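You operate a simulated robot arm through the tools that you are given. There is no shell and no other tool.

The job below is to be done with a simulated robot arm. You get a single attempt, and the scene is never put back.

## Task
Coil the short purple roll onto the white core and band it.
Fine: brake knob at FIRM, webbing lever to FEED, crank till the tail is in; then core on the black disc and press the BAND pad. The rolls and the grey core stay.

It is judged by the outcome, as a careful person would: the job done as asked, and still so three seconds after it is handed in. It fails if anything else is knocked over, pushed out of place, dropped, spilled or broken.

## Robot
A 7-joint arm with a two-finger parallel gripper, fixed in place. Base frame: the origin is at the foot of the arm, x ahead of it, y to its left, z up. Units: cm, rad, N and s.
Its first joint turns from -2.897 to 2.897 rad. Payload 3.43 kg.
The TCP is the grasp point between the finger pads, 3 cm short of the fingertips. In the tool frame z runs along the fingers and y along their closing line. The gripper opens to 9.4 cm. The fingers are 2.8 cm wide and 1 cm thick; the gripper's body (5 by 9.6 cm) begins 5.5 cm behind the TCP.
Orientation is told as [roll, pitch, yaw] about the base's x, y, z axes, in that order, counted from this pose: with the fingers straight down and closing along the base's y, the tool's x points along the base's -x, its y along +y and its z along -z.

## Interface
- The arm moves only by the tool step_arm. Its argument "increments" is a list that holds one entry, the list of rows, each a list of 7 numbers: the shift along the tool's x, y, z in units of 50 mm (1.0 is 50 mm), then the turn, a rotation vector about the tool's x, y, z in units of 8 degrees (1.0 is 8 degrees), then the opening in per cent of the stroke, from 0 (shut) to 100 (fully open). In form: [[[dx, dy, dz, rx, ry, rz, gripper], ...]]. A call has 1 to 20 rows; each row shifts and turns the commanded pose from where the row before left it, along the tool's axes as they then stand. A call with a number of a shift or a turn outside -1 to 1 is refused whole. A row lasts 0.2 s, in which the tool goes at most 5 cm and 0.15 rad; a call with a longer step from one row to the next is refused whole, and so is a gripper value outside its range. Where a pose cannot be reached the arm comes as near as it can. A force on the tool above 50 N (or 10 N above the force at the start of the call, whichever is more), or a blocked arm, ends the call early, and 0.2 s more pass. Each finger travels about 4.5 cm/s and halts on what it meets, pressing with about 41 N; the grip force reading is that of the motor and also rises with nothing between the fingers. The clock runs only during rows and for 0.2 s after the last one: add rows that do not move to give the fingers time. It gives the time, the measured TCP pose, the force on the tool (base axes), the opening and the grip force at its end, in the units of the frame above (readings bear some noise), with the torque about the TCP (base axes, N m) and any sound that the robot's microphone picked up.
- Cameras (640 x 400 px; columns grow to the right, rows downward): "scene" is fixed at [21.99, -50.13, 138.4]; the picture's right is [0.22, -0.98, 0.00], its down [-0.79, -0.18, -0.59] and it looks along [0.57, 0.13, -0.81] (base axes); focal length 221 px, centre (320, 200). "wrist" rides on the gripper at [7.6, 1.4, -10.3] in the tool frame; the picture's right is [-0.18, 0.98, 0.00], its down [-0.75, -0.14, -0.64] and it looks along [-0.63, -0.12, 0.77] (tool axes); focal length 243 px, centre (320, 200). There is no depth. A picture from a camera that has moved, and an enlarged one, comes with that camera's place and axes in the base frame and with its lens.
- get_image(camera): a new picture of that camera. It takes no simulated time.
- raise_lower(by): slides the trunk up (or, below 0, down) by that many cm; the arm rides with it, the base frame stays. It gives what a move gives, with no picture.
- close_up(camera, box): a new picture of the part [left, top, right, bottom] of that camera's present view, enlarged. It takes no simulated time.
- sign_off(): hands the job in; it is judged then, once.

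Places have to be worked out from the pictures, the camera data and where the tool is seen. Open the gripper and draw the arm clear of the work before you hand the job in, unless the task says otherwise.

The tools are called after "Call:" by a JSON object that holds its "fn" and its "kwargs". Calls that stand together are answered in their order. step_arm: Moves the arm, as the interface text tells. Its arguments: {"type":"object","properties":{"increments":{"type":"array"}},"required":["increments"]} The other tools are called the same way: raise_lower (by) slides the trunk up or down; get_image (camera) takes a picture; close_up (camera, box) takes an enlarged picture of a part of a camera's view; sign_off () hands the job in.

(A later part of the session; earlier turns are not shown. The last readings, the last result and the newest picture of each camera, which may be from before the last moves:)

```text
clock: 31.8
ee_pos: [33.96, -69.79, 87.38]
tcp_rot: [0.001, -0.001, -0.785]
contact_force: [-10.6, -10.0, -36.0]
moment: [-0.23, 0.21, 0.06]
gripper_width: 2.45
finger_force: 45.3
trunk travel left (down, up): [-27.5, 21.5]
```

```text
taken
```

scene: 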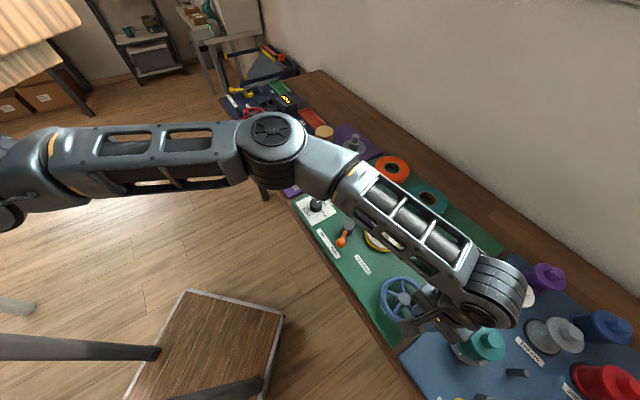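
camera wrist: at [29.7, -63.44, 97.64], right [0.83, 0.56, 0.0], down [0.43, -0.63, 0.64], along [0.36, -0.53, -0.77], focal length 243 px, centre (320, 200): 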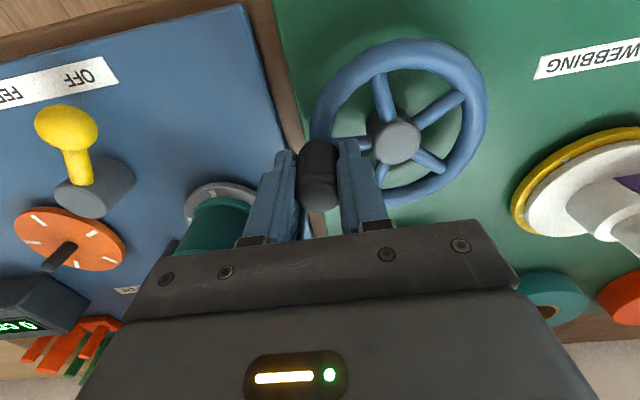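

The crank follows well; there is about 15 N outward and 36 N downward pull on the tool. I'll look at the core and crank for winding.

Call:
{"fn": "close_up", "kwargs": {"camera": "wrist", "box": [480, 100, 640, 250]}}

Call:
{"fn": "close_up", "kwargs": {"camera": "scene", "box": [330, 200, 470, 320]}}

Call:
{"fn": "close_up", "kwargs": {"camera": "wrist", "box": [260, 20, 500, 240]}}

```text
2.67 times, centred on (560, 175) of wrist
camera zoom: at [29.7, -63.44, 97.64], right [0.83, 0.56, 0.0], down [0.43, -0.63, 0.64], along [0.36, -0.53, -0.77], focal length 647 px, centre (-320, 267)
```

zoom: 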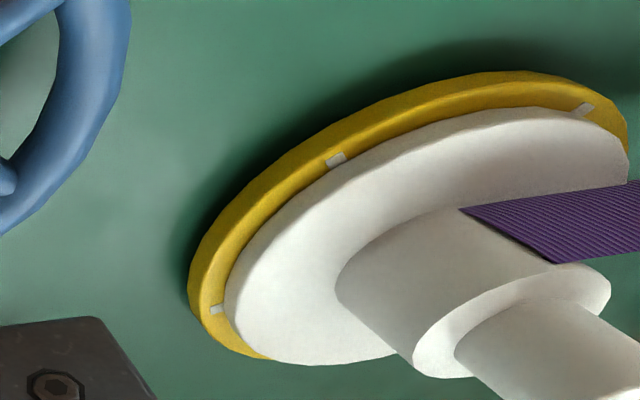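

```text
3.33 times, centred on (400, 260) of scene
camera zoom: at [21.99, -50.13, 138.4], right [0.22, -0.98, 0.0], down [-0.79, -0.18, -0.59], along [0.57, 0.13, -0.81], focal length 735 px, centre (53, 0)
```

zoom: 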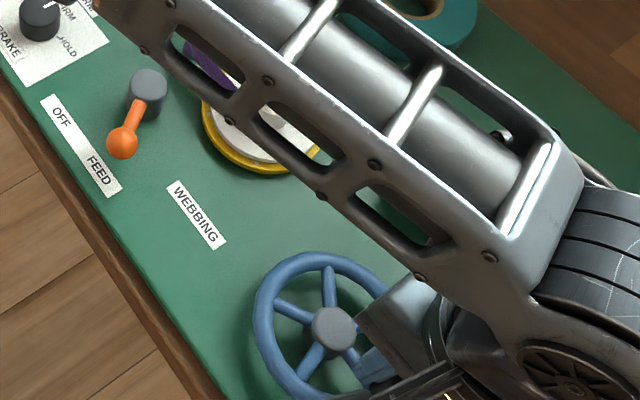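

```text
1.82 times, centred on (380, 130) of wrist
camera zoom: at [29.7, -63.44, 97.64], right [0.83, 0.56, 0.0], down [0.43, -0.63, 0.64], along [0.36, -0.53, -0.77], focal length 441 px, centre (211, 327)
```

zoom: 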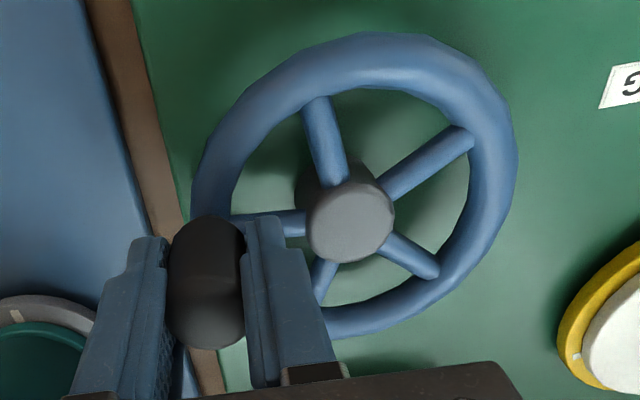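

No purple wrap is visible on the hub yet. Before choosing a direction I'll release the handle and lift to read the display.

Call:
{"fn": "step_arm", "kwargs": {"increments": [[[0, 0, 0, 0, 0, 0, 60], [0, 0, 0, 0, 0, 0, 60], [0, 0, 0, 0, 0, 0, 60], [0, 0, -0.5, 0, 0, 0, 60], [0, 0, -0.7, 0, 0, 0, 60], [0, 0.2, -0.7, 0, 0, 0, 60], [0.7, 0.2, -0.5, 0, 0, 0, 60], [0.7, 0.2, -0.5, 0, 0, 0, 60], [0, 0, 0, 0, 0, 0, 60]]]}}

Call:
{"fn": "get_image", "kwargs": {"camera": "wrist"}}

Call:
{"fn": "get_image", "kwargs": {"camera": "scene"}}

```text
clock: 33.8
ee_pos: [31.16, -62.77, 102.06]
tcp_rot: [0.0, 0.0, -0.784]
contact_force: [-0.1, -0.1, 0.1]
moment: [0.04, -0.02, 0.01]
gripper_width: 5.64
finger_force: 0.1
trunk travel left (down, up): [-27.5, 21.5]
```

```text
taken
camera wrist: at [26.85, -56.44, 112.23], right [0.82, 0.57, 0.0], down [0.43, -0.63, 0.64], along [0.36, -0.53, -0.77], focal length 243 px, centre (320, 200)
```

wrist: 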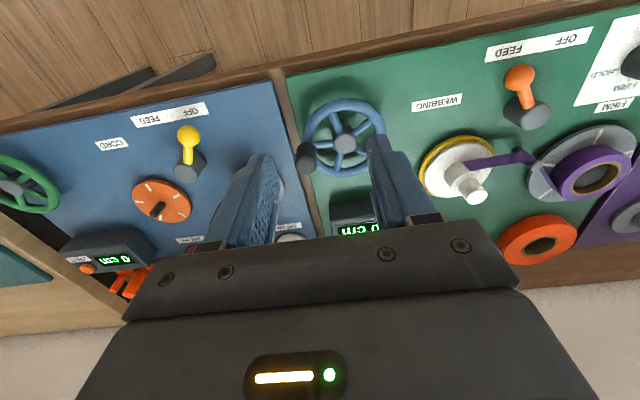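

```text
taken
```

scene: 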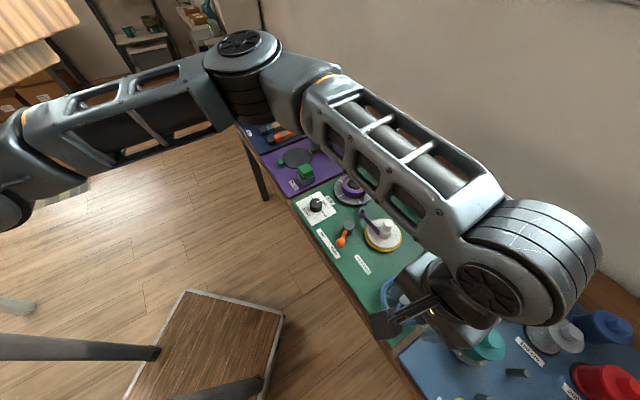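

Call:
{"fn": "close_up", "kwargs": {"camera": "wrist", "box": [310, 190, 400, 245]}}

Call:
{"fn": "close_up", "kwargs": {"camera": "wrist", "box": [400, 110, 640, 250]}}

Call:
{"fn": "close_up", "kwargs": {"camera": "wrist", "box": [280, 80, 400, 190]}}

```text
7.11 times, centred on (355, 218) of wrist
camera zoom: at [26.85, -56.44, 112.23], right [0.82, 0.57, 0.0], down [0.43, -0.63, 0.64], along [0.36, -0.53, -0.77], focal length 1725 px, centre (71, 76)
```

zoom: 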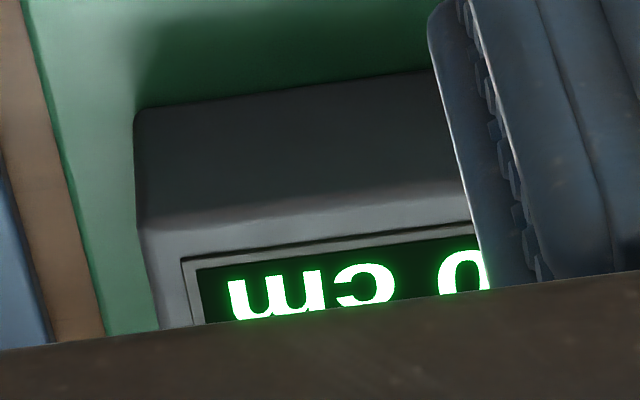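

```text
2.67 times, centred on (520, 180) of wrist
camera zoom: at [26.85, -56.44, 112.23], right [0.82, 0.57, 0.0], down [0.43, -0.63, 0.64], along [0.36, -0.53, -0.77], focal length 647 px, centre (-213, 253)
```

zoom: 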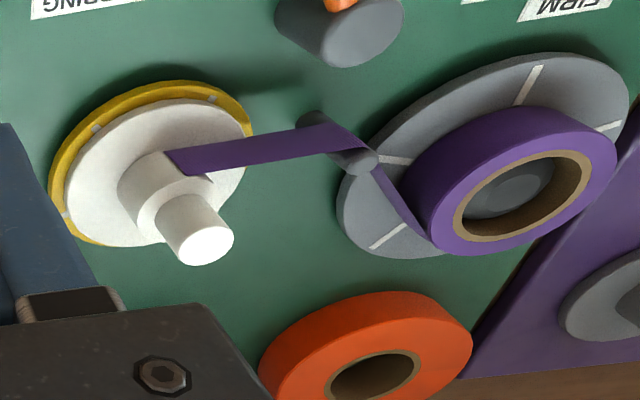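

```text
3.64 times, centred on (340, 135) of wrist
camera zoom: at [26.85, -56.44, 112.23], right [0.82, 0.57, 0.0], down [0.43, -0.63, 0.64], along [0.36, -0.53, -0.77], focal length 882 px, centre (247, 436)
```

zoom: 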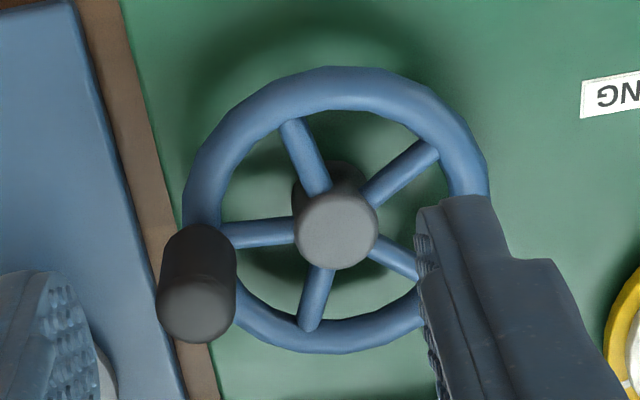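

Display still reads 0 after 85° counter-clockwise, so that direction likely isn't winding. I'll regrip the handle at its present place (34.0, −69.75) and turn clockwise instead.

Call:
{"fn": "step_arm", "kwargs": {"increments": [[[-0.694, -0.293, 0.3, 0, 0, 0, 60], [-0.694, -0.293, 0.3, 0, 0, 0, 60], [0, 0, 0.5, 0, 0, 0, 60], [0, 0, 0.5, 0, 0, 0, 60], [0, 0, 0.5, 0, 0, 0, 60], [0, 0, 0.5, 0, 0, 0, 60], [0, 0, 0.3, 0, 0, 0, 60], [0, 0, 0, 0, 0, 0, 40], [0, 0, 0, 0, 0, 0, 20], [0, 0, 0, 0, 0, 0, 20], [0, 0, 0, 0, 0, 0, 20]]]}}

```text
clock: 36.2
ee_pos: [33.87, -69.78, 87.62]
tcp_rot: [-0.003, -0.002, -0.787]
contact_force: [-14.5, -12.1, -5.4]
moment: [0.02, -0.27, -0.03]
gripper_width: 2.46
finger_force: 44.7
trunk travel left (down, up): [-27.5, 21.5]
```

Gripped again; the 19 N outward push suggests a radius nearer 4.9 cm. I'll turn clockwise about 80° on that circle and read the forces.

Call:
{"fn": "step_arm", "kwargs": {"increments": [[[0.187, 0.0108, 0, 0, 0, 0, 20], [0.1606, 0.0584, 0, 0, 0, 0, 20], [0.148, 0.0854, 0, 0, 0, 0, 20], [0.1308, 0.1098, 0, 0, 0, 0, 20], [0.1098, 0.1308, 0, 0, 0, 0, 20], [0.0854, 0.148, 0, 0, 0, 0, 20], [0.0584, 0.1606, 0, 0, 0, 0, 20], [0.0296, 0.1682, 0, 0, 0, 0, 20], [0, 0, 0, 0, 0, 0, 20]]]}}

Call:
{"fn": "get_image", "kwargs": {"camera": "wrist"}}

```text
clock: 38.2
ee_pos: [33.87, -63.2, 87.63]
tcp_rot: [-0.001, 0.001, -0.786]
contact_force: [-10.5, 3.8, 23.8]
moment: [0.96, 0.78, -0.01]
gripper_width: 2.46
finger_force: 45.3
trunk travel left (down, up): [-27.5, 21.5]
```

```text
taken
camera wrist: at [29.57, -56.83, 97.8], right [0.82, 0.57, 0.0], down [0.43, -0.63, 0.64], along [0.36, -0.53, -0.77], focal length 243 px, centre (320, 200)
```

wrist: 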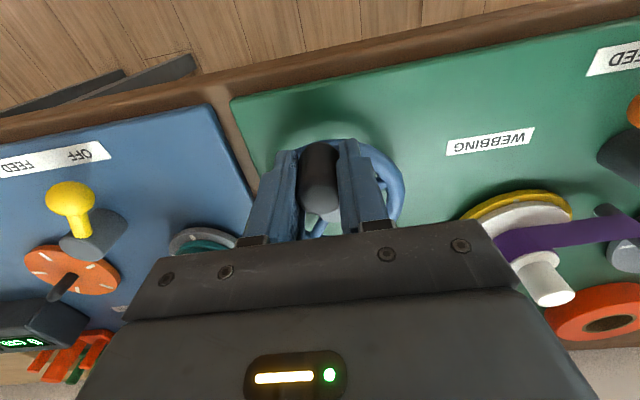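

Purple webbing is now wrapping onto the core, so clockwise is the winding direction. I'll continue clockwise another half turn on a slightly larger circle.

Call:
{"fn": "step_arm", "kwargs": {"increments": [[[-0.0116, 0.309, 0, 0, 0, 0, 20], [-0.116, 0.2872, 0, 0, 0, 0, 20], [-0.1991, 0.2373, 0, 0, 0, 0, 20], [-0.2627, 0.1641, 0, 0, 0, 0, 20], [-0.3005, 0.0749, 0, 0, 0, 0, 20], [-0.309, -0.0216, 0, 0, 0, 0, 20], [-0.2872, -0.116, 0, 0, 0, 0, 20], [-0.2373, -0.1991, 0, 0, 0, 0, 20], [-0.1641, -0.2627, 0, 0, 0, 0, 20], [-0.0749, -0.3005, 0, 0, 0, 0, 20], [0, 0, 0, 0, 0, 0, 20]]]}}

Call:
{"fn": "get_image", "kwargs": {"camera": "wrist"}}

Call:
{"fn": "get_image", "kwargs": {"camera": "scene"}}

```text
clock: 40.6
ee_pos: [41.31, -69.46, 87.72]
tcp_rot: [0.0, 0.002, -0.786]
contact_force: [-23.7, 26.3, 27.0]
moment: [0.19, 0.19, 0.02]
gripper_width: 2.47
finger_force: 45.2
trunk travel left (down, up): [-27.5, 21.5]
```

```text
taken
camera wrist: at [36.9, -63.11, 97.75], right [0.83, 0.56, 0.0], down [0.43, -0.63, 0.64], along [0.36, -0.53, -0.77], focal length 243 px, centre (320, 200)
```

wrist: 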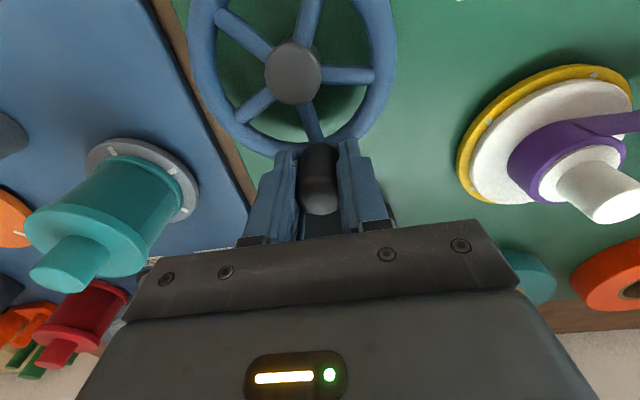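

```text
taken
```

scene: 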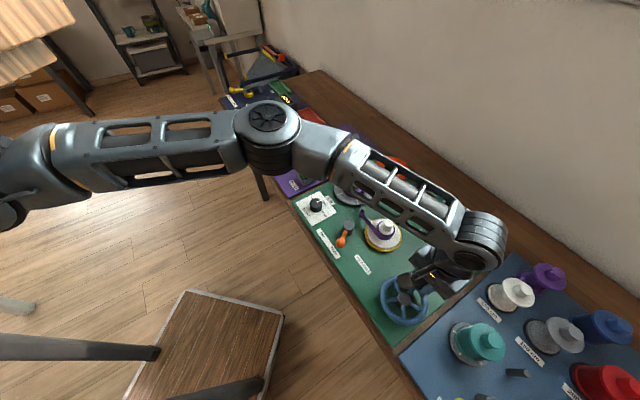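

Winding works. There is a 35 N inward pull at the far side, so I'm fitting the circle again (R≈4.83, centre shifted 0.1 cm) and cranking another half turn.

Call:
{"fn": "step_arm", "kwargs": {"increments": [[[0.0671, -0.3155, 0, 0, 0, 0, 20], [0.1132, -0.2802, 0, 0, 0, 0, 20], [0.1943, -0.2315, 0, 0, 0, 0, 20], [0.2563, -0.1601, 0, 0, 0, 0, 20], [0.2932, -0.0731, 0, 0, 0, 0, 20], [0.3015, 0.0211, 0, 0, 0, 0, 20], [0.2802, 0.1132, 0, 0, 0, 0, 20], [0.2315, 0.1943, 0, 0, 0, 0, 20], [0.1601, 0.2563, 0, 0, 0, 0, 20], [0.0731, 0.2932, 0, 0, 0, 0, 20], [0, 0, 0, 0, 0, 0, 20]]]}}

Call:
{"fn": "close_up", "kwargs": {"camera": "wrist", "box": [440, 130, 640, 330]}}

Call:
{"fn": "close_up", "kwargs": {"camera": "scene", "box": [310, 170, 430, 270]}}

```text
clock: 43.0
ee_pos: [33.93, -63.28, 87.52]
tcp_rot: [-0.001, -0.002, -0.783]
contact_force: [18.5, -25.5, 27.1]
moment: [0.06, 0.01, -0.02]
gripper_width: 2.47
finger_force: 45.3
trunk travel left (down, up): [-27.5, 21.5]
```

```text
2.00 times, centred on (540, 230) of wrist
camera zoom: at [29.56, -56.88, 97.64], right [0.82, 0.57, 0.0], down [0.43, -0.63, 0.64], along [0.37, -0.53, -0.76], focal length 485 px, centre (-120, 140)
```

zoom: 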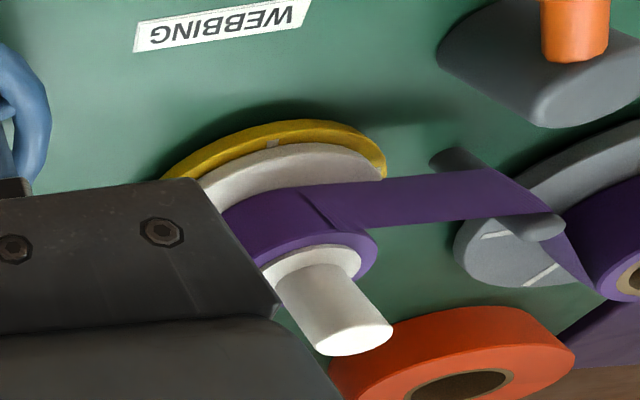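

```text
4.00 times, centred on (370, 220) of scene
camera zoom: at [21.99, -50.13, 138.4], right [0.22, -0.98, 0.0], down [-0.79, -0.18, -0.59], along [0.57, 0.13, -0.81], focal length 882 px, centre (120, 120)
```

zoom: 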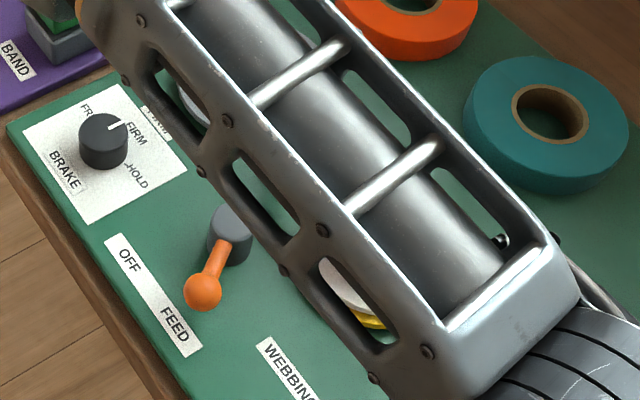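

The coil is growing. Radial force at both ends now points inward (~31–35 N), so I'm trimming the radius to 4.72 cm and checking a quarter turn.

Call:
{"fn": "step_arm", "kwargs": {"increments": [[[-0.0426, 0.2946, 0, 0, 0, 0, 20], [-0.1106, 0.2738, 0, 0, 0, 0, 20], [-0.1898, 0.2263, 0, 0, 0, 0, 20], [-0.2505, 0.1565, 0, 0, 0, 0, 20], [-0.2866, 0.0715, 0, 0, 0, 0, 20], [0, 0, 0, 0, 0, 0, 20]]]}}

Call:
{"fn": "get_image", "kwargs": {"camera": "wrist"}}

```text
clock: 44.4
ee_pos: [40.56, -62.63, 87.48]
tcp_rot: [-0.001, 0.004, -0.785]
contact_force: [-13.1, -2.7, 29.8]
moment: [1.06, 0.58, -0.02]
gripper_width: 2.44
finger_force: 45.4
trunk travel left (down, up): [-27.5, 21.5]
```

```text
taken
camera wrist: at [36.2, -56.36, 97.63], right [0.83, 0.56, 0.0], down [0.43, -0.63, 0.64], along [0.36, -0.53, -0.77], focal length 243 px, centre (320, 200)
```

wrist: 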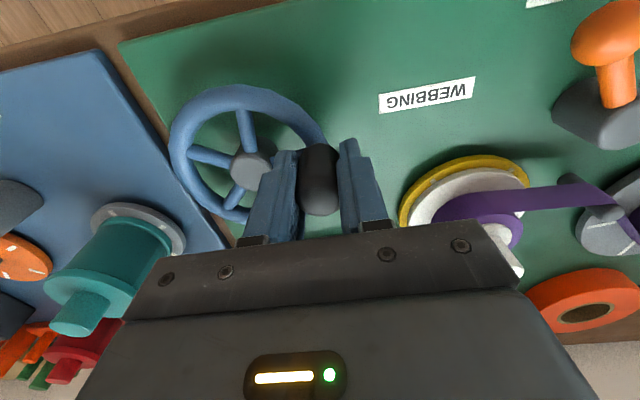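

Force is now low (about 11 N inward). I'll apply a small centre correction and crank three quarters of a turn more.

Call:
{"fn": "step_arm", "kwargs": {"increments": [[[-0.2946, -0.0366, 0, 0, 0, 0, 20], [-0.2738, -0.1106, 0, 0, 0, 0, 20], [-0.2263, -0.1898, 0, 0, 0, 0, 20], [-0.1565, -0.2505, 0, 0, 0, 0, 20], [-0.0715, -0.2866, 0, 0, 0, 0, 20], [0.0206, -0.2946, 0, 0, 0, 0, 20], [0.1106, -0.2738, 0, 0, 0, 0, 20], [0.1898, -0.2263, 0, 0, 0, 0, 20], [0.2505, -0.1565, 0, 0, 0, 0, 20], [0.2866, -0.0715, 0, 0, 0, 0, 20], [0.2946, 0.0206, 0, 0, 0, 0, 20], [0.2738, 0.1106, 0, 0, 0, 0, 20], [0.2263, 0.1898, 0, 0, 0, 0, 20], [0.1565, 0.2505, 0, 0, 0, 0, 20], [0.0715, 0.2866, 0, 0, 0, 0, 20], [0, 0, 0, 0, 0, 0, 20]]]}}

Call:
{"fn": "get_image", "kwargs": {"camera": "wrist"}}

Call:
{"fn": "close_up", "kwargs": {"camera": "wrist", "box": [440, 130, 640, 330]}}

```text
clock: 47.8
ee_pos: [33.87, -63.26, 87.29]
tcp_rot: [0.002, 0.004, -0.785]
contact_force: [-1.3, 2.1, 10.0]
moment: [0.55, 0.79, -0.03]
gripper_width: 2.46
finger_force: 45.2
trunk travel left (down, up): [-27.5, 21.5]
```

```text
taken
camera wrist: at [29.57, -56.93, 97.61], right [0.83, 0.56, 0.0], down [0.43, -0.63, 0.64], along [0.36, -0.53, -0.77], focal length 243 px, centre (320, 200)
```

wrist: 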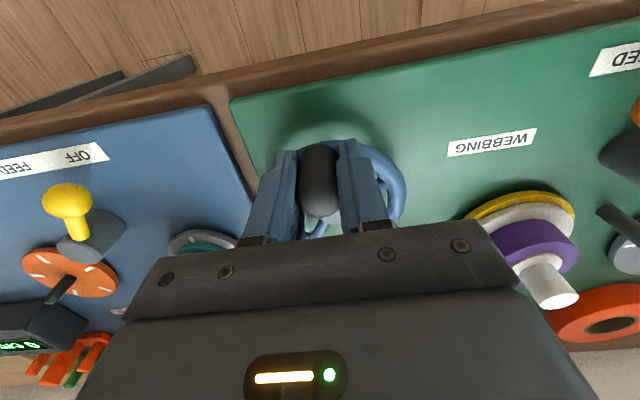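

```text
2.00 times, centred on (540, 230) of wrist
camera zoom: at [29.57, -56.93, 97.61], right [0.83, 0.56, 0.0], down [0.43, -0.63, 0.64], along [0.36, -0.53, -0.77], focal length 485 px, centre (-120, 140)
```

zoom: 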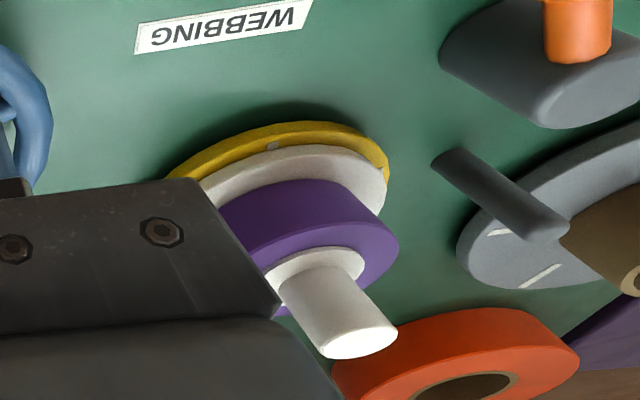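

The tail is in: the roll is just its cardboard ring and all the webbing is on the white core. I'll release the handle, lift clear and inspect.

Call:
{"fn": "step_arm", "kwargs": {"increments": [[[0, 0, 0, 0, 0, 0, 60], [0, 0, 0, 0, 0, 0, 60], [0, 0, 0, 0, 0, 0, 60], [0, 0, -0.5, 0, 0, 0, 60], [0, 0, -0.7, 0, 0, 0, 60], [0, 0, -0.8, 0, 0, 0, 60], [0.5, 0.6, -0.5, 0, 0, 0, 60], [0.5, 0.6, -0.3, 0, 0, 0, 60], [0, 0.6, -0.2, 0, 0, 0, 60], [0, 0.6, 0, 0, 0, 0, 60], [0, 0, 0, 0, 0, 0, 60]]]}}

Call:
{"fn": "get_image", "kwargs": {"camera": "wrist"}}

Call:
{"fn": "get_image", "kwargs": {"camera": "scene"}}

```text
clock: 50.2
ee_pos: [38.86, -51.23, 102.43]
tcp_rot: [0.0, 0.001, -0.784]
contact_force: [0.5, -0.4, -0.3]
moment: [0.0, 0.02, -0.03]
gripper_width: 5.65
finger_force: 0.1
trunk travel left (down, up): [-27.5, 21.5]
```

```text
taken
camera wrist: at [34.52, -44.94, 112.68], right [0.83, 0.56, 0.0], down [0.43, -0.63, 0.64], along [0.36, -0.53, -0.77], focal length 243 px, centre (320, 200)
```

wrist: 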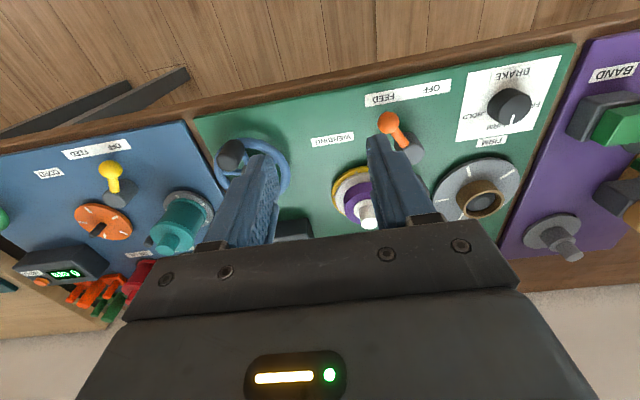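

```text
taken
```

scene: 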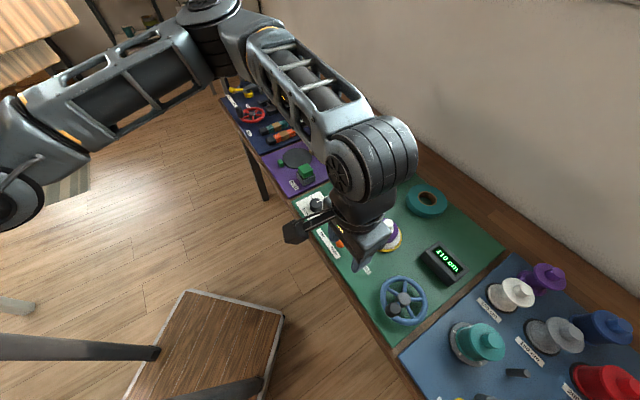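

The display reads about 110 cm. I'll move above the white core and confirm.

Call:
{"fn": "step_arm", "kwargs": {"increments": [[[-0.87, 0.195, 0.1, 0, 0, 0, 60], [-0.87, 0.195, 0.1, 0, 0, 0, 60], [-0.87, 0.195, 0.1, 0, 0, 0, 60], [-0.87, 0.195, 0.1, 0, 0, 0, 60], [0, 0, 0, 0, 0, 0, 60], [0, 0, 0, 0, 0, 0, 60]]]}}

Call:
{"fn": "get_image", "kwargs": {"camera": "wrist"}}

Call:
{"fn": "close_up", "kwargs": {"camera": "scene", "box": [410, 240, 470, 290]}}

Call:
{"fn": "close_up", "kwargs": {"camera": "wrist", "box": [260, 60, 400, 200]}}

```text
clock: 51.6
ee_pos: [53.95, -61.1, 100.84]
tcp_rot: [0.0, 0.0, -0.785]
contact_force: [-0.1, -0.4, -0.1]
moment: [-0.01, -0.02, 0.01]
gripper_width: 5.65
finger_force: 0.0
trunk travel left (down, up): [-27.5, 21.5]
```

```text
taken
camera wrist: at [49.61, -54.66, 111.06], right [0.83, 0.56, 0.0], down [0.43, -0.63, 0.64], along [0.36, -0.53, -0.77], focal length 243 px, centre (320, 200)
```

wrist: 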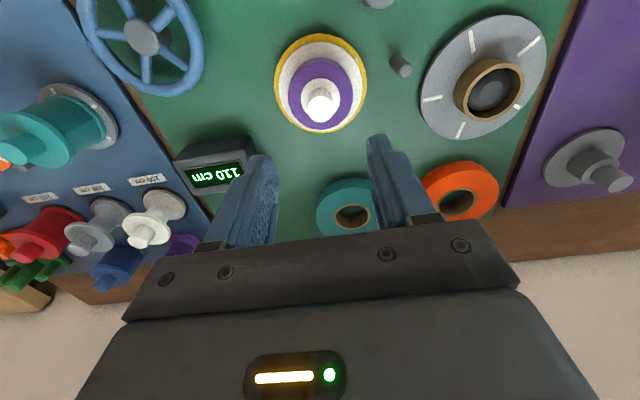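

```text
8.00 times, centred on (440, 265) of scene
camera zoom: at [21.99, -50.13, 138.4], right [0.22, -0.98, 0.0], down [-0.79, -0.18, -0.59], along [0.57, 0.13, -0.81], focal length 1765 px, centre (-640, -320)
```

zoom: 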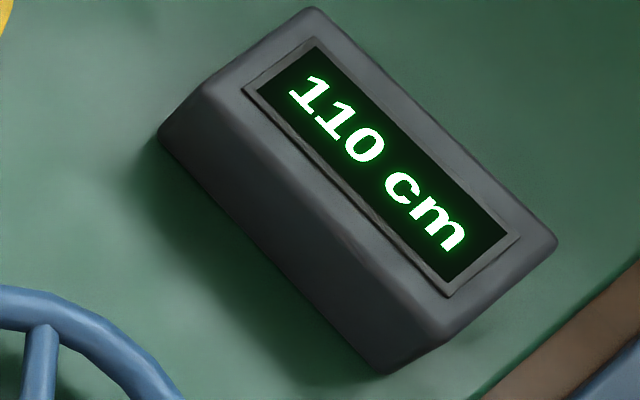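

```text
2.86 times, centred on (330, 130) of wrist
camera zoom: at [49.61, -54.66, 111.06], right [0.83, 0.56, 0.0], down [0.43, -0.63, 0.64], along [0.36, -0.53, -0.77], focal length 693 px, centre (291, 400)
```

zoom: 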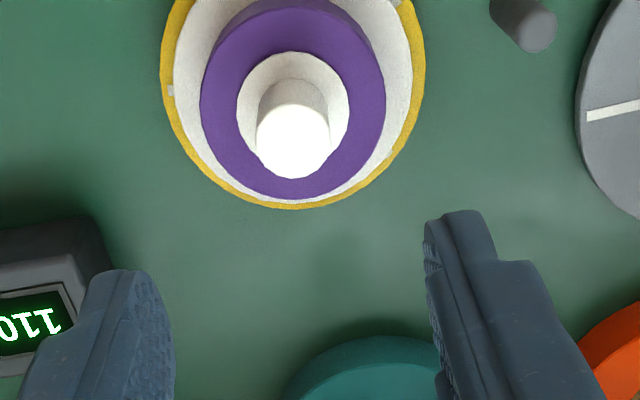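

110 cm wound and the core carries the whole coil. The core's grip is about (54.2, −61.2), top z≈88.5, 2.3 cm across; I'll descend with fingertips staying above the coil and grip it.

Call:
{"fn": "step_arm", "kwargs": {"increments": [[[-0.05, 0.021, 0.5, 0, 0, 0, 55], [0, 0, 0.5, 0, 0, 0, 55], [0, 0, 0.5, 0, 0, 0, 55], [0, 0, 0.4, 0, 0, 0, 55], [0, 0, 0.3, 0, 0, 0, 55], [0, 0, 0.15, 0, 0, 0, 55], [0, 0, 0, 0, 0, 0, 55]]]}}

Call:
{"fn": "get_image", "kwargs": {"camera": "wrist"}}

Call:
{"fn": "close_up", "kwargs": {"camera": "scene", "box": [330, 180, 450, 280]}}

```text
clock: 53.2
ee_pos: [54.09, -61.0, 88.88]
tcp_rot: [0.001, 0.0, -0.786]
contact_force: [-0.3, 0.1, 0.2]
moment: [-0.01, 0.04, -0.01]
gripper_width: 5.17
finger_force: 0.1
trunk travel left (down, up): [-27.5, 21.5]
```

```text
taken
camera wrist: at [49.79, -54.68, 98.94], right [0.83, 0.56, 0.0], down [0.43, -0.63, 0.64], along [0.36, -0.53, -0.77], focal length 243 px, centre (320, 200)
```

wrist: 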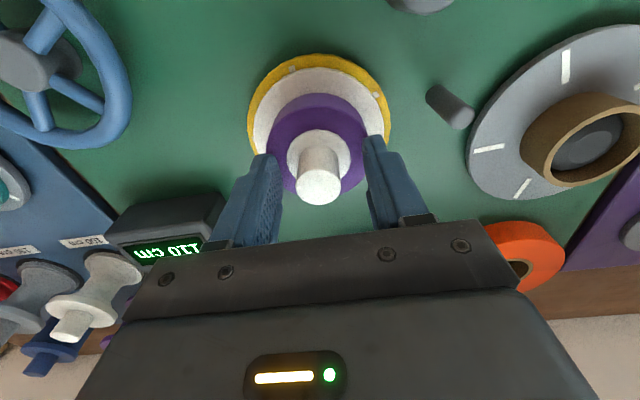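

```text
4.00 times, centred on (390, 230) of scene
camera zoom: at [21.99, -50.13, 138.4], right [0.22, -0.98, 0.0], down [-0.79, -0.18, -0.59], along [0.57, 0.13, -0.81], focal length 882 px, centre (40, 80)
```

zoom: 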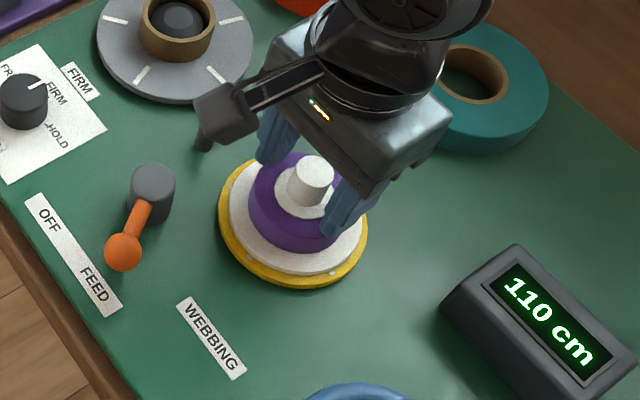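

The grip is centred at the TCP. I'll close on it and lift slightly to test.

Call:
{"fn": "step_arm", "kwargs": {"increments": [[[0, 0, 0, 0, 0, 0, 30], [0, 0, 0, 0, 0, 0, 12], [0, 0, 0, 0, 0, 0, 12], [0, 0, 0, 0, 0, 0, 12], [0, 0, 0, 0, 0, 0, 12], [0, 0, 0, 0, 0, 0, 12]]]}}

```text
clock: 54.6
ee_pos: [54.07, -60.96, 88.62]
tcp_rot: [-0.002, 0.0, -0.784]
contact_force: [-6.2, -8.8, -1.5]
moment: [-0.29, 0.19, -0.06]
gripper_width: 3.77
finger_force: 40.5
trunk travel left (down, up): [-27.5, 21.5]
```

The fingers stopped at 3.77 cm, so the tips are on the wider hub collar rather than the 2.3 cm knob. I'll look before deciding.

Call:
{"fn": "close_up", "kwargs": {"camera": "wrist", "box": [220, 60, 420, 240]}}

Call:
{"fn": "close_up", "kwargs": {"camera": "scene", "box": [350, 200, 430, 260]}}

```text
2.22 times, centred on (320, 150) of wrist
camera zoom: at [49.74, -54.73, 98.95], right [0.83, 0.56, 0.0], down [0.43, -0.63, 0.64], along [0.36, -0.53, -0.77], focal length 539 px, centre (320, 311)
```

zoom: 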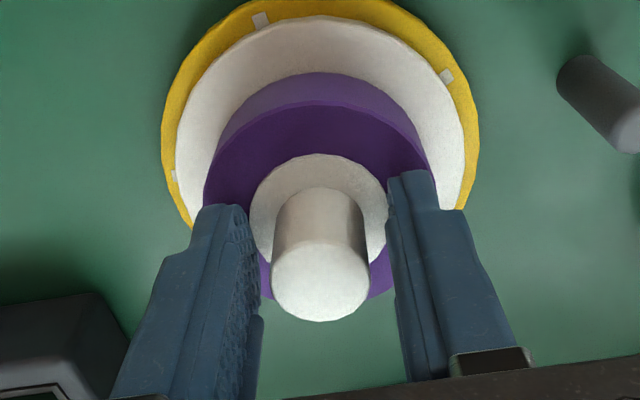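

```text
6.67 times, centred on (390, 230) of scene
camera zoom: at [21.99, -50.13, 138.4], right [0.22, -0.98, 0.0], down [-0.79, -0.18, -0.59], along [0.57, 0.13, -0.81], focal length 1470 px, centre (-147, 0)
```

zoom: 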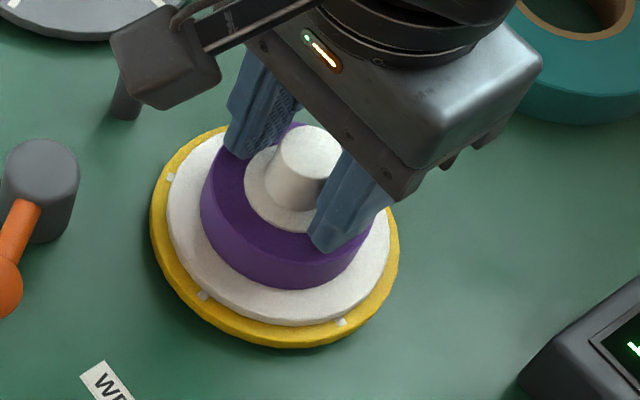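

The tips are just below the collar's top. I'll open, rise 0.9 cm and close on the knob itself.

Call:
{"fn": "step_arm", "kwargs": {"increments": [[[0, 0, 0, 0, 0, 0, 55], [0, 0, 0, 0, 0, 0, 55], [0, 0, 0, 0, 0, 0, 55], [0, 0, -0.18, 0, 0, 0, 55], [0, 0, 0, 0, 0, 0, 30], [0, 0, 0, 0, 0, 0, 12], [0, 0, 0, 0, 0, 0, 12], [0, 0, 0, 0, 0, 0, 12], [0, 0, 0, 0, 0, 0, 12], [0, 0, 0, 0, 0, 0, 12]]]}}

Call:
{"fn": "close_up", "kwargs": {"camera": "wrist", "box": [220, 60, 420, 240]}}

```text
clock: 56.8
ee_pos: [54.01, -61.0, 89.65]
tcp_rot: [-0.002, -0.001, -0.787]
contact_force: [-7.8, -7.3, 0.1]
moment: [-0.42, 0.46, 0.0]
gripper_width: 2.29
finger_force: 41.1
trunk travel left (down, up): [-27.5, 21.5]
```

```text
2.22 times, centred on (320, 150) of wrist
camera zoom: at [49.73, -54.7, 99.83], right [0.83, 0.56, 0.0], down [0.43, -0.63, 0.64], along [0.36, -0.53, -0.77], focal length 539 px, centre (320, 311)
```

zoom: 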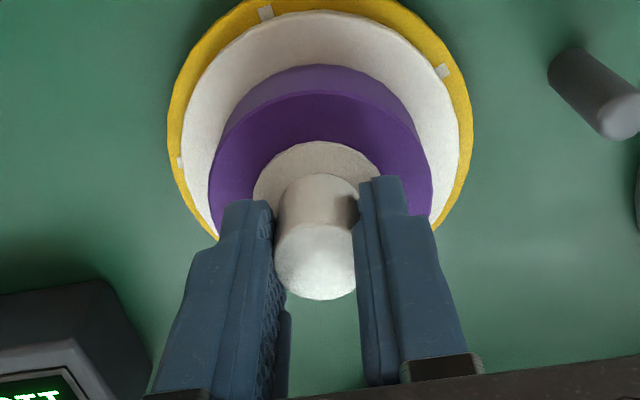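

Now gripped on the knob at 2.29 cm. I'll lift slowly and watch the force.

Call:
{"fn": "step_arm", "kwargs": {"increments": [[[0, -0.02, -0.06, 0, 0, 0, 12], [0, 0, -0.1, 0, 0, 0, 12], [0, 0, -0.2, 0, 0, 0, 12], [0, 0, -0.2, 0, 0, 0, 12], [0, 0, 0, 0, 0, 0, 12]]]}}

Call:
{"fn": "get_image", "kwargs": {"camera": "wrist"}}

Call:
{"fn": "close_up", "kwargs": {"camera": "scene", "box": [330, 180, 450, 280]}}

```text
clock: 58.0
ee_pos: [54.04, -61.05, 92.43]
tcp_rot: [0.0, -0.001, -0.785]
contact_force: [-0.2, -0.1, -1.0]
moment: [0.01, 0.02, 0.01]
gripper_width: 2.27
finger_force: 40.9
trunk travel left (down, up): [-27.5, 21.5]
```

```text
taken
camera wrist: at [49.71, -54.71, 102.58], right [0.82, 0.57, 0.0], down [0.43, -0.63, 0.64], along [0.36, -0.53, -0.77], focal length 243 px, centre (320, 200)
```

wrist: 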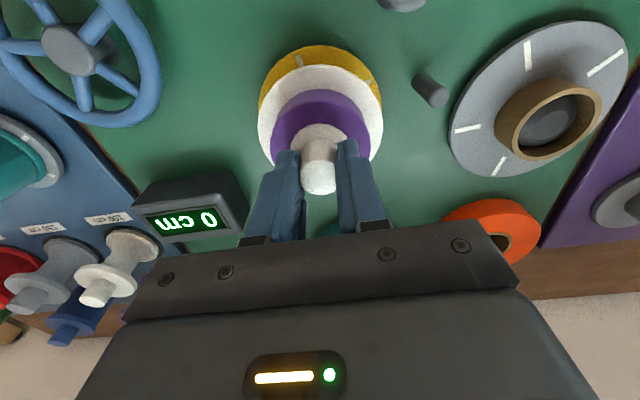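

```text
4.00 times, centred on (390, 230) of scene
camera zoom: at [21.99, -50.13, 138.4], right [0.22, -0.98, 0.0], down [-0.79, -0.18, -0.59], along [0.57, 0.13, -0.81], focal length 882 px, centre (40, 80)
```

zoom: 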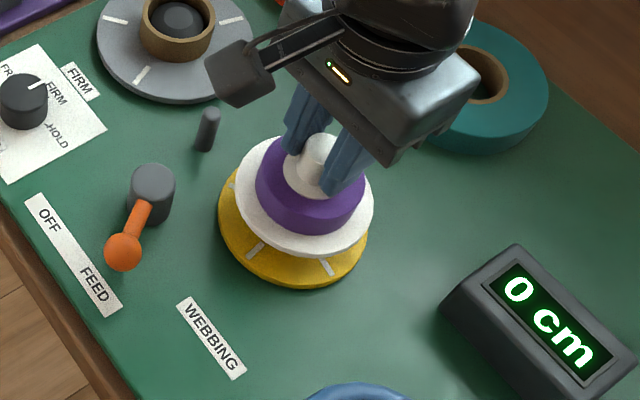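

The core came free with the coil intact. I'll raise it well clear and carry it toward the black disc.

Call:
{"fn": "step_arm", "kwargs": {"increments": [[[0, 0, -0.5, 0, 0, 0, 12], [0, 0, -0.7, 0, 0, 0, 12], [0, 0, -0.7, 0, 0, 0, 12], [0, 0, -0.5, 0, 0, 0, 12], [0, 0, -0.3, 0, 0, 0, 12], [0.03, 0.3, 0, 0, 0, 0, 12], [0.06, 0.6, 0, 0, 0, 0, 12], [0.08, 0.75, 0, 0, 0, 0, 12], [0.08, 0.75, 0, 0, 0, 0, 12], [0.08, 0.75, 0, 0, 0, 0, 12], [0.08, 0.75, 0, 0, 0, 0, 12], [0.08, 0.75, 0, 0, 0, 0, 12], [0.08, 0.75, 0, 0, 0, 0, 12], [0.08, 0.75, 0, 0, 0, 0, 12], [0.08, 0.75, 0, 0, 0, 0, 12], [0.08, 0.75, 0, 0, 0, 0, 12], [0.08, 0.55, 0, 0, 0, 0, 12], [0.03, 0.25, 0, 0, 0, 0, 12], [0, 0, 0, 0, 0, 0, 12]]]}}

Call:
{"fn": "get_image", "kwargs": {"camera": "wrist"}}

Call:
{"fn": "get_image", "kwargs": {"camera": "scene"}}

```text
clock: 62.0
ee_pos: [80.61, -28.11, 105.67]
tcp_rot: [-0.001, 0.0, -0.784]
contact_force: [0.2, -0.4, -1.0]
moment: [-0.04, 0.0, -0.01]
gripper_width: 2.31
finger_force: 40.7
trunk travel left (down, up): [-27.5, 21.5]
```

```text
taken
camera wrist: at [76.23, -21.77, 115.94], right [0.83, 0.56, 0.0], down [0.43, -0.63, 0.64], along [0.36, -0.53, -0.77], focal length 243 px, centre (320, 200)
```

wrist: 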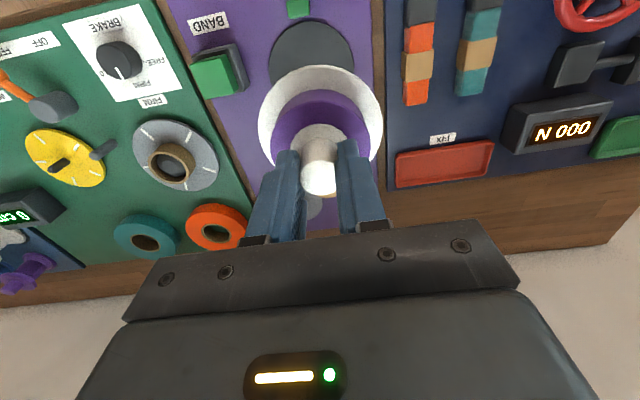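

```text
taken
```

scene: 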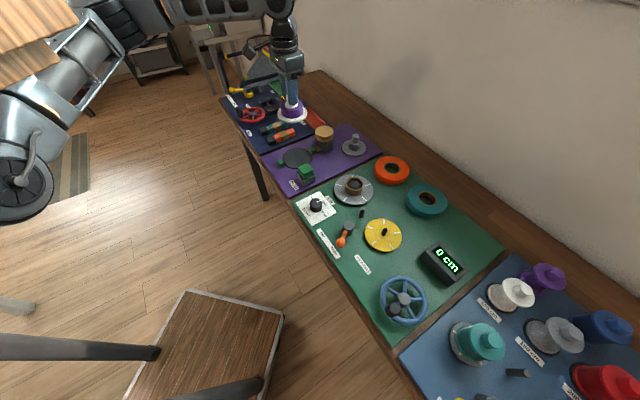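

The black disc is partly hidden behind the carried core, but the scene camera sees it. I'll zoom both to locate it and the band guides.

Call:
{"fn": "close_up", "kwargs": {"camera": "wrist", "box": [170, 0, 400, 140]}}

Call:
{"fn": "close_up", "kwargs": {"camera": "scene", "box": [260, 115, 380, 200]}}

Call:
{"fn": "close_up", "kwargs": {"camera": "wrist", "box": [0, 110, 240, 260]}}

```text
2.78 times, centred on (285, 70) of wrist
camera zoom: at [76.23, -21.77, 115.94], right [0.83, 0.56, 0.0], down [0.43, -0.63, 0.64], along [0.36, -0.53, -0.77], focal length 675 px, centre (417, 562)
```

zoom: 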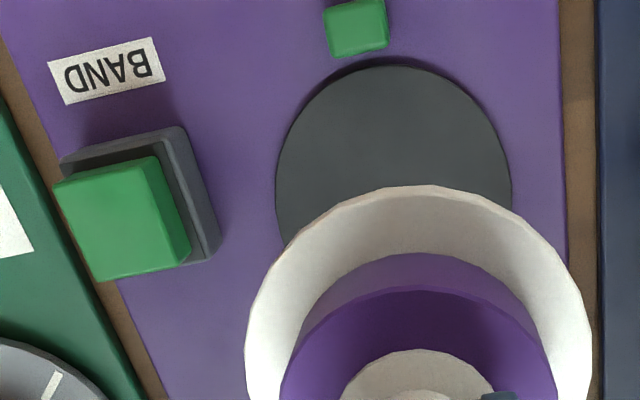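

```text
4.71 times, centred on (320, 158) of scene
camera zoom: at [21.99, -50.13, 138.4], right [0.22, -0.98, 0.0], down [-0.79, -0.18, -0.59], along [0.57, 0.13, -0.81], focal length 1038 px, centre (320, 400)
```

zoom: 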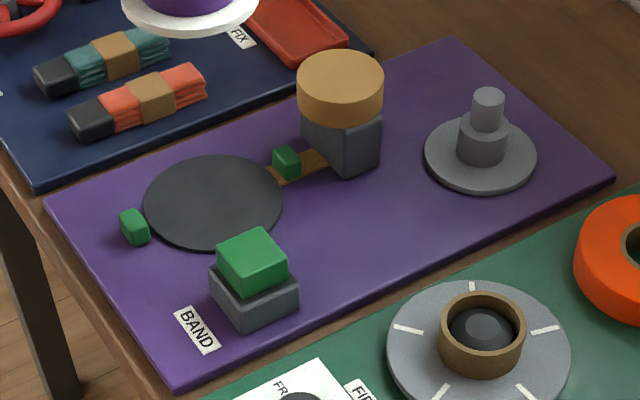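

```text
2.67 times, centred on (120, 185) of wrist
camera zoom: at [76.23, -21.77, 115.94], right [0.83, 0.56, 0.0], down [0.43, -0.63, 0.64], along [0.36, -0.53, -0.77], focal length 647 px, centre (853, 240)
```

zoom: 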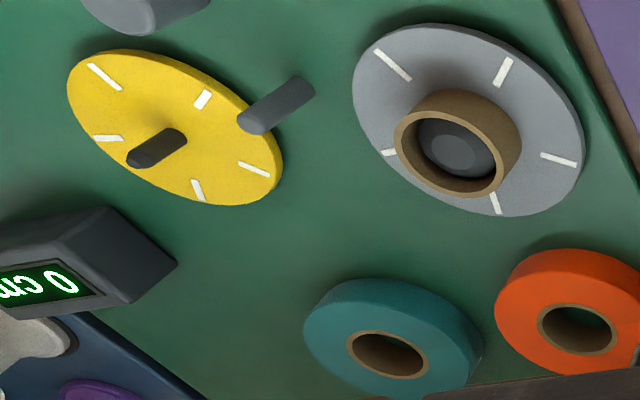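

Disc centre works out at about (79.7, −28.8), radius 5.5, and the core sits ~0.2 cm ahead of the TCP. I'll shift to centre it and descend to just above the disc.

Call:
{"fn": "step_arm", "kwargs": {"increments": [[[0.044, -0.106, 0.3, 0, 0, 0, 12], [0.044, -0.106, 0.6, 0, 0, 0, 12], [0, 0, 0.6, 0, 0, 0, 12], [0, 0, 0.6, 0, 0, 0, 12], [0, 0, 0.4, 0, 0, 0, 12], [0, 0, 0.3, 0, 0, 0, 12], [0, 0, 0, 0, 0, 0, 12]]]}}

Call:
{"fn": "get_image", "kwargs": {"camera": "wrist"}}

Call:
{"fn": "close_up", "kwargs": {"camera": "scene", "box": [260, 115, 380, 200]}}

```text
clock: 63.6
ee_pos: [79.61, -28.26, 91.8]
tcp_rot: [0.0, 0.0, -0.784]
contact_force: [0.6, 0.7, -0.5]
moment: [0.04, -0.02, 0.0]
gripper_width: 2.26
finger_force: 41.5
trunk travel left (down, up): [-27.5, 21.5]
```

```text
taken
camera wrist: at [75.31, -21.99, 101.92], right [0.82, 0.57, 0.0], down [0.43, -0.63, 0.64], along [0.36, -0.53, -0.77], focal length 243 px, centre (320, 200)
```

wrist: 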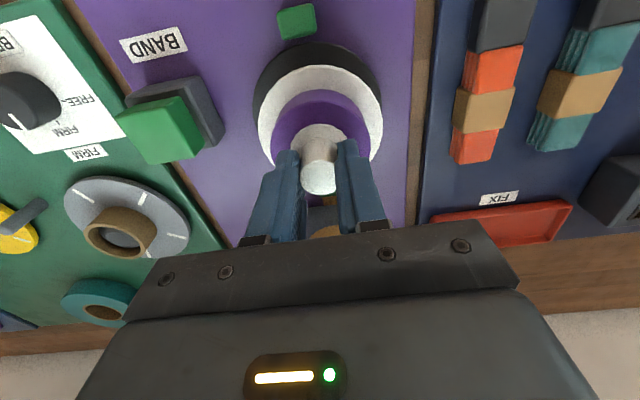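

```text
4.71 times, centred on (320, 158) of scene
camera zoom: at [21.99, -50.13, 138.4], right [0.22, -0.98, 0.0], down [-0.79, -0.18, -0.59], along [0.57, 0.13, -0.81], focal length 1038 px, centre (320, 400)
```

zoom: 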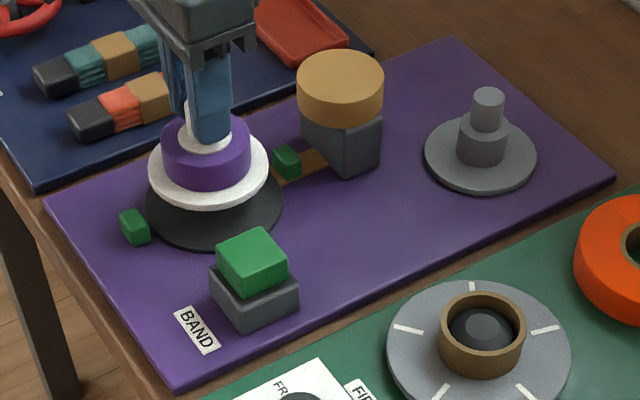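

Nearly centred. I'll zoom to compare the disc and flange outlines before setting it down.

Call:
{"fn": "close_up", "kwargs": {"camera": "wrist", "box": [230, 0, 410, 160]}}

```text
2.50 times, centred on (320, 80) of wrist
camera zoom: at [75.31, -21.99, 101.92], right [0.82, 0.57, 0.0], down [0.43, -0.63, 0.64], along [0.36, -0.53, -0.77], focal length 606 px, centre (320, 500)
```

zoom: 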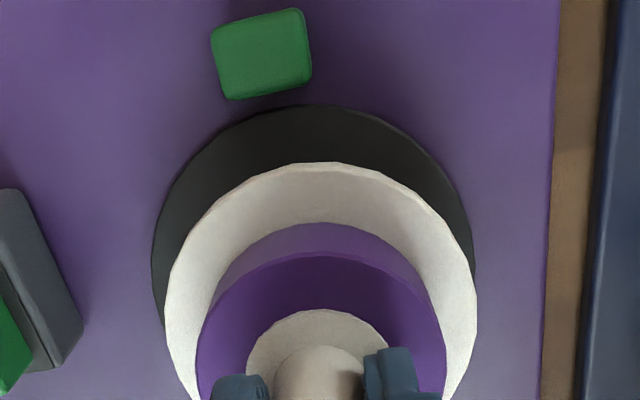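

The disc centre is about 0.25 cm to −y of the core. I'll correct that and lower in small steps until contact.

Call:
{"fn": "step_arm", "kwargs": {"increments": [[[0, -0.048, 0.1, 0, 0, 0, 12], [0, 0, 0.2, 0, 0, 0, 12], [0, 0, 0.1, 0, 0, 0, 12], [0, 0, 0, 0, 0, 0, 12]]]}}

Call:
{"fn": "close_up", "kwargs": {"camera": "scene", "box": [270, 125, 340, 175]}}

```text
clock: 64.6
ee_pos: [79.46, -28.76, 89.93]
tcp_rot: [0.001, 0.001, -0.786]
contact_force: [0.1, -0.1, -1.4]
moment: [-0.02, -0.02, 0.02]
gripper_width: 2.31
finger_force: 40.9
trunk travel left (down, up): [-27.5, 21.5]
```

```text
8.00 times, centred on (305, 150) of scene
camera zoom: at [21.99, -50.13, 138.4], right [0.22, -0.98, 0.0], down [-0.79, -0.18, -0.59], along [0.57, 0.13, -0.81], focal length 1765 px, centre (440, 600)
```

zoom: 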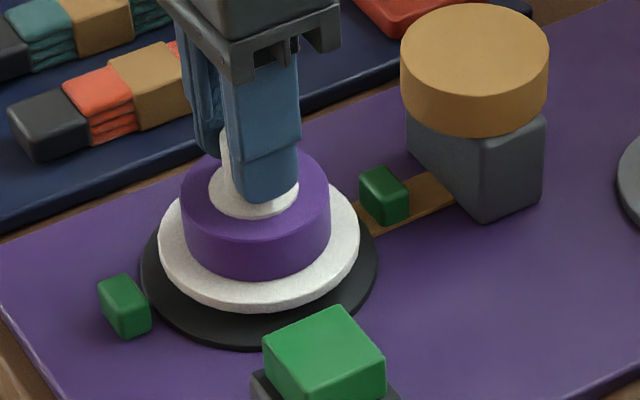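

About a centimetre remains. I'll lower on in 0.2 cm steps, watching the vertical force.

Call:
{"fn": "step_arm", "kwargs": {"increments": [[[0, 0, 0.04, 0, 0, 0, 12], [0, 0, 0.04, 0, 0, 0, 12], [0, 0, 0.04, 0, 0, 0, 12], [0, 0, 0.02, 0, 0, 0, 12], [0, 0, 0, 0, 0, 0, 12]]]}}

```text
clock: 65.8
ee_pos: [79.3, -28.78, 89.16]
tcp_rot: [0.0, 0.0, -0.787]
contact_force: [-0.6, -0.6, -0.1]
moment: [0.02, 0.0, -0.02]
gripper_width: 2.27
finger_force: 41.1
trunk travel left (down, up): [-27.5, 21.5]
```

No contact yet at 89.16. Continuing down in fine steps.

Call:
{"fn": "step_arm", "kwargs": {"increments": [[[0, 0, 0.02, 0, 0, 0, 12], [0, 0, 0.02, 0, 0, 0, 12], [0, 0, 0.02, 0, 0, 0, 12], [0, 0, 0, 0, 0, 0, 12]]]}}

Call:
{"fn": "close_up", "kwargs": {"camera": "scene", "box": [270, 125, 340, 175]}}

```text
clock: 66.8
ee_pos: [79.4, -28.55, 88.91]
tcp_rot: [0.0, 0.001, -0.786]
contact_force: [0.1, 0.8, -1.7]
moment: [0.02, 0.02, 0.02]
gripper_width: 2.29
finger_force: 41.2
trunk travel left (down, up): [-27.5, 21.5]
```

```text
8.00 times, centred on (305, 150) of scene
camera zoom: at [21.99, -50.13, 138.4], right [0.22, -0.98, 0.0], down [-0.79, -0.18, -0.59], along [0.57, 0.13, -0.81], focal length 1765 px, centre (440, 600)
```

zoom: 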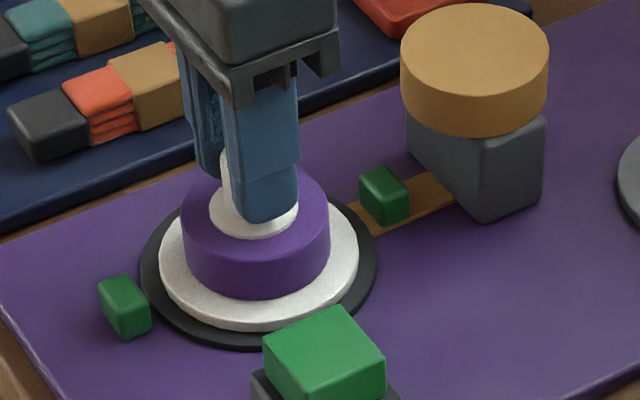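

The flange is nearly down and well centred. A few more 1 mm steps.

Call:
{"fn": "step_arm", "kwargs": {"increments": [[[0, 0, 0.02, 0, 0, 0, 12], [0, 0, 0.02, 0, 0, 0, 12], [0, 0, 0.02, 0, 0, 0, 12], [0, 0, 0, 0, 0, 0, 12]]]}}

```text
clock: 67.8
ee_pos: [79.39, -28.71, 88.79]
tcp_rot: [0.0, -0.001, -0.786]
contact_force: [-8.2, 4.9, 32.1]
moment: [0.49, 0.66, 0.19]
gripper_width: 2.32
finger_force: 40.5
trunk travel left (down, up): [-27.5, 21.5]
```

Contact: 32 N upward, so the core is seated. I'll back off a hair, open slowly and rise straight up.

Call:
{"fn": "step_arm", "kwargs": {"increments": [[[0, 0, -0.02, 0, 0, 0, 12], [0, 0, 0, 0, 0, 0, 30], [0, 0, 0, 0, 0, 0, 50], [0, 0, 0, 0, 0, 0, 55], [0, 0, -0.2, 0, 0, 0, 55], [0, 0, -0.4, 0, 0, 0, 55], [0, 0, -0.7, 0, 0, 0, 55], [0, 0, -0.7, 0, 0, 0, 55], [0, 0, -0.4, 0, 0, 0, 55], [0, 0, 0, 0, 0, 0, 55]]]}}

Call:
{"fn": "get_image", "kwargs": {"camera": "wrist"}}

Call:
{"fn": "close_up", "kwargs": {"camera": "scene", "box": [260, 115, 380, 200]}}

```text
clock: 70.0
ee_pos: [79.29, -28.43, 100.91]
tcp_rot: [0.001, 0.001, -0.784]
contact_force: [-0.5, -0.9, 0.3]
moment: [-0.01, -0.03, 0.0]
gripper_width: 5.19
finger_force: 0.1
trunk travel left (down, up): [-27.5, 21.5]
```

```text
taken
camera wrist: at [74.97, -22.18, 111.0], right [0.83, 0.56, 0.0], down [0.43, -0.63, 0.64], along [0.36, -0.53, -0.77], focal length 243 px, centre (320, 200)
```

wrist: 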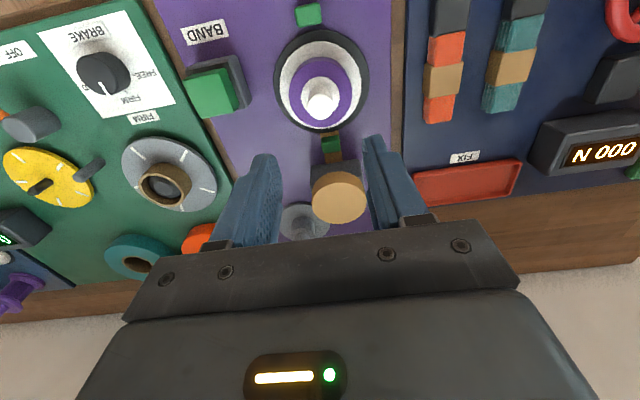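

```text
4.71 times, centred on (320, 158) of scene
camera zoom: at [21.99, -50.13, 138.4], right [0.22, -0.98, 0.0], down [-0.79, -0.18, -0.59], along [0.57, 0.13, -0.81], focal length 1038 px, centre (320, 400)
```

zoom: 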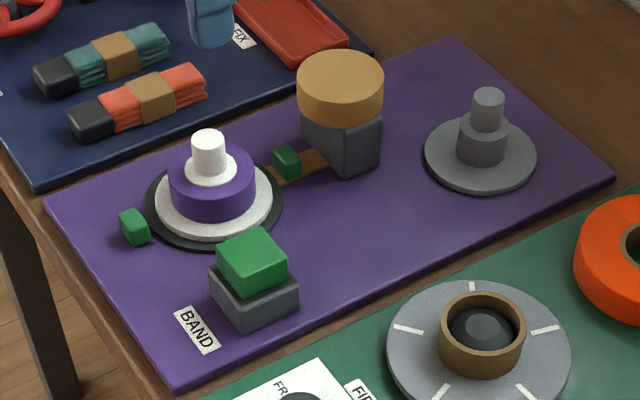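

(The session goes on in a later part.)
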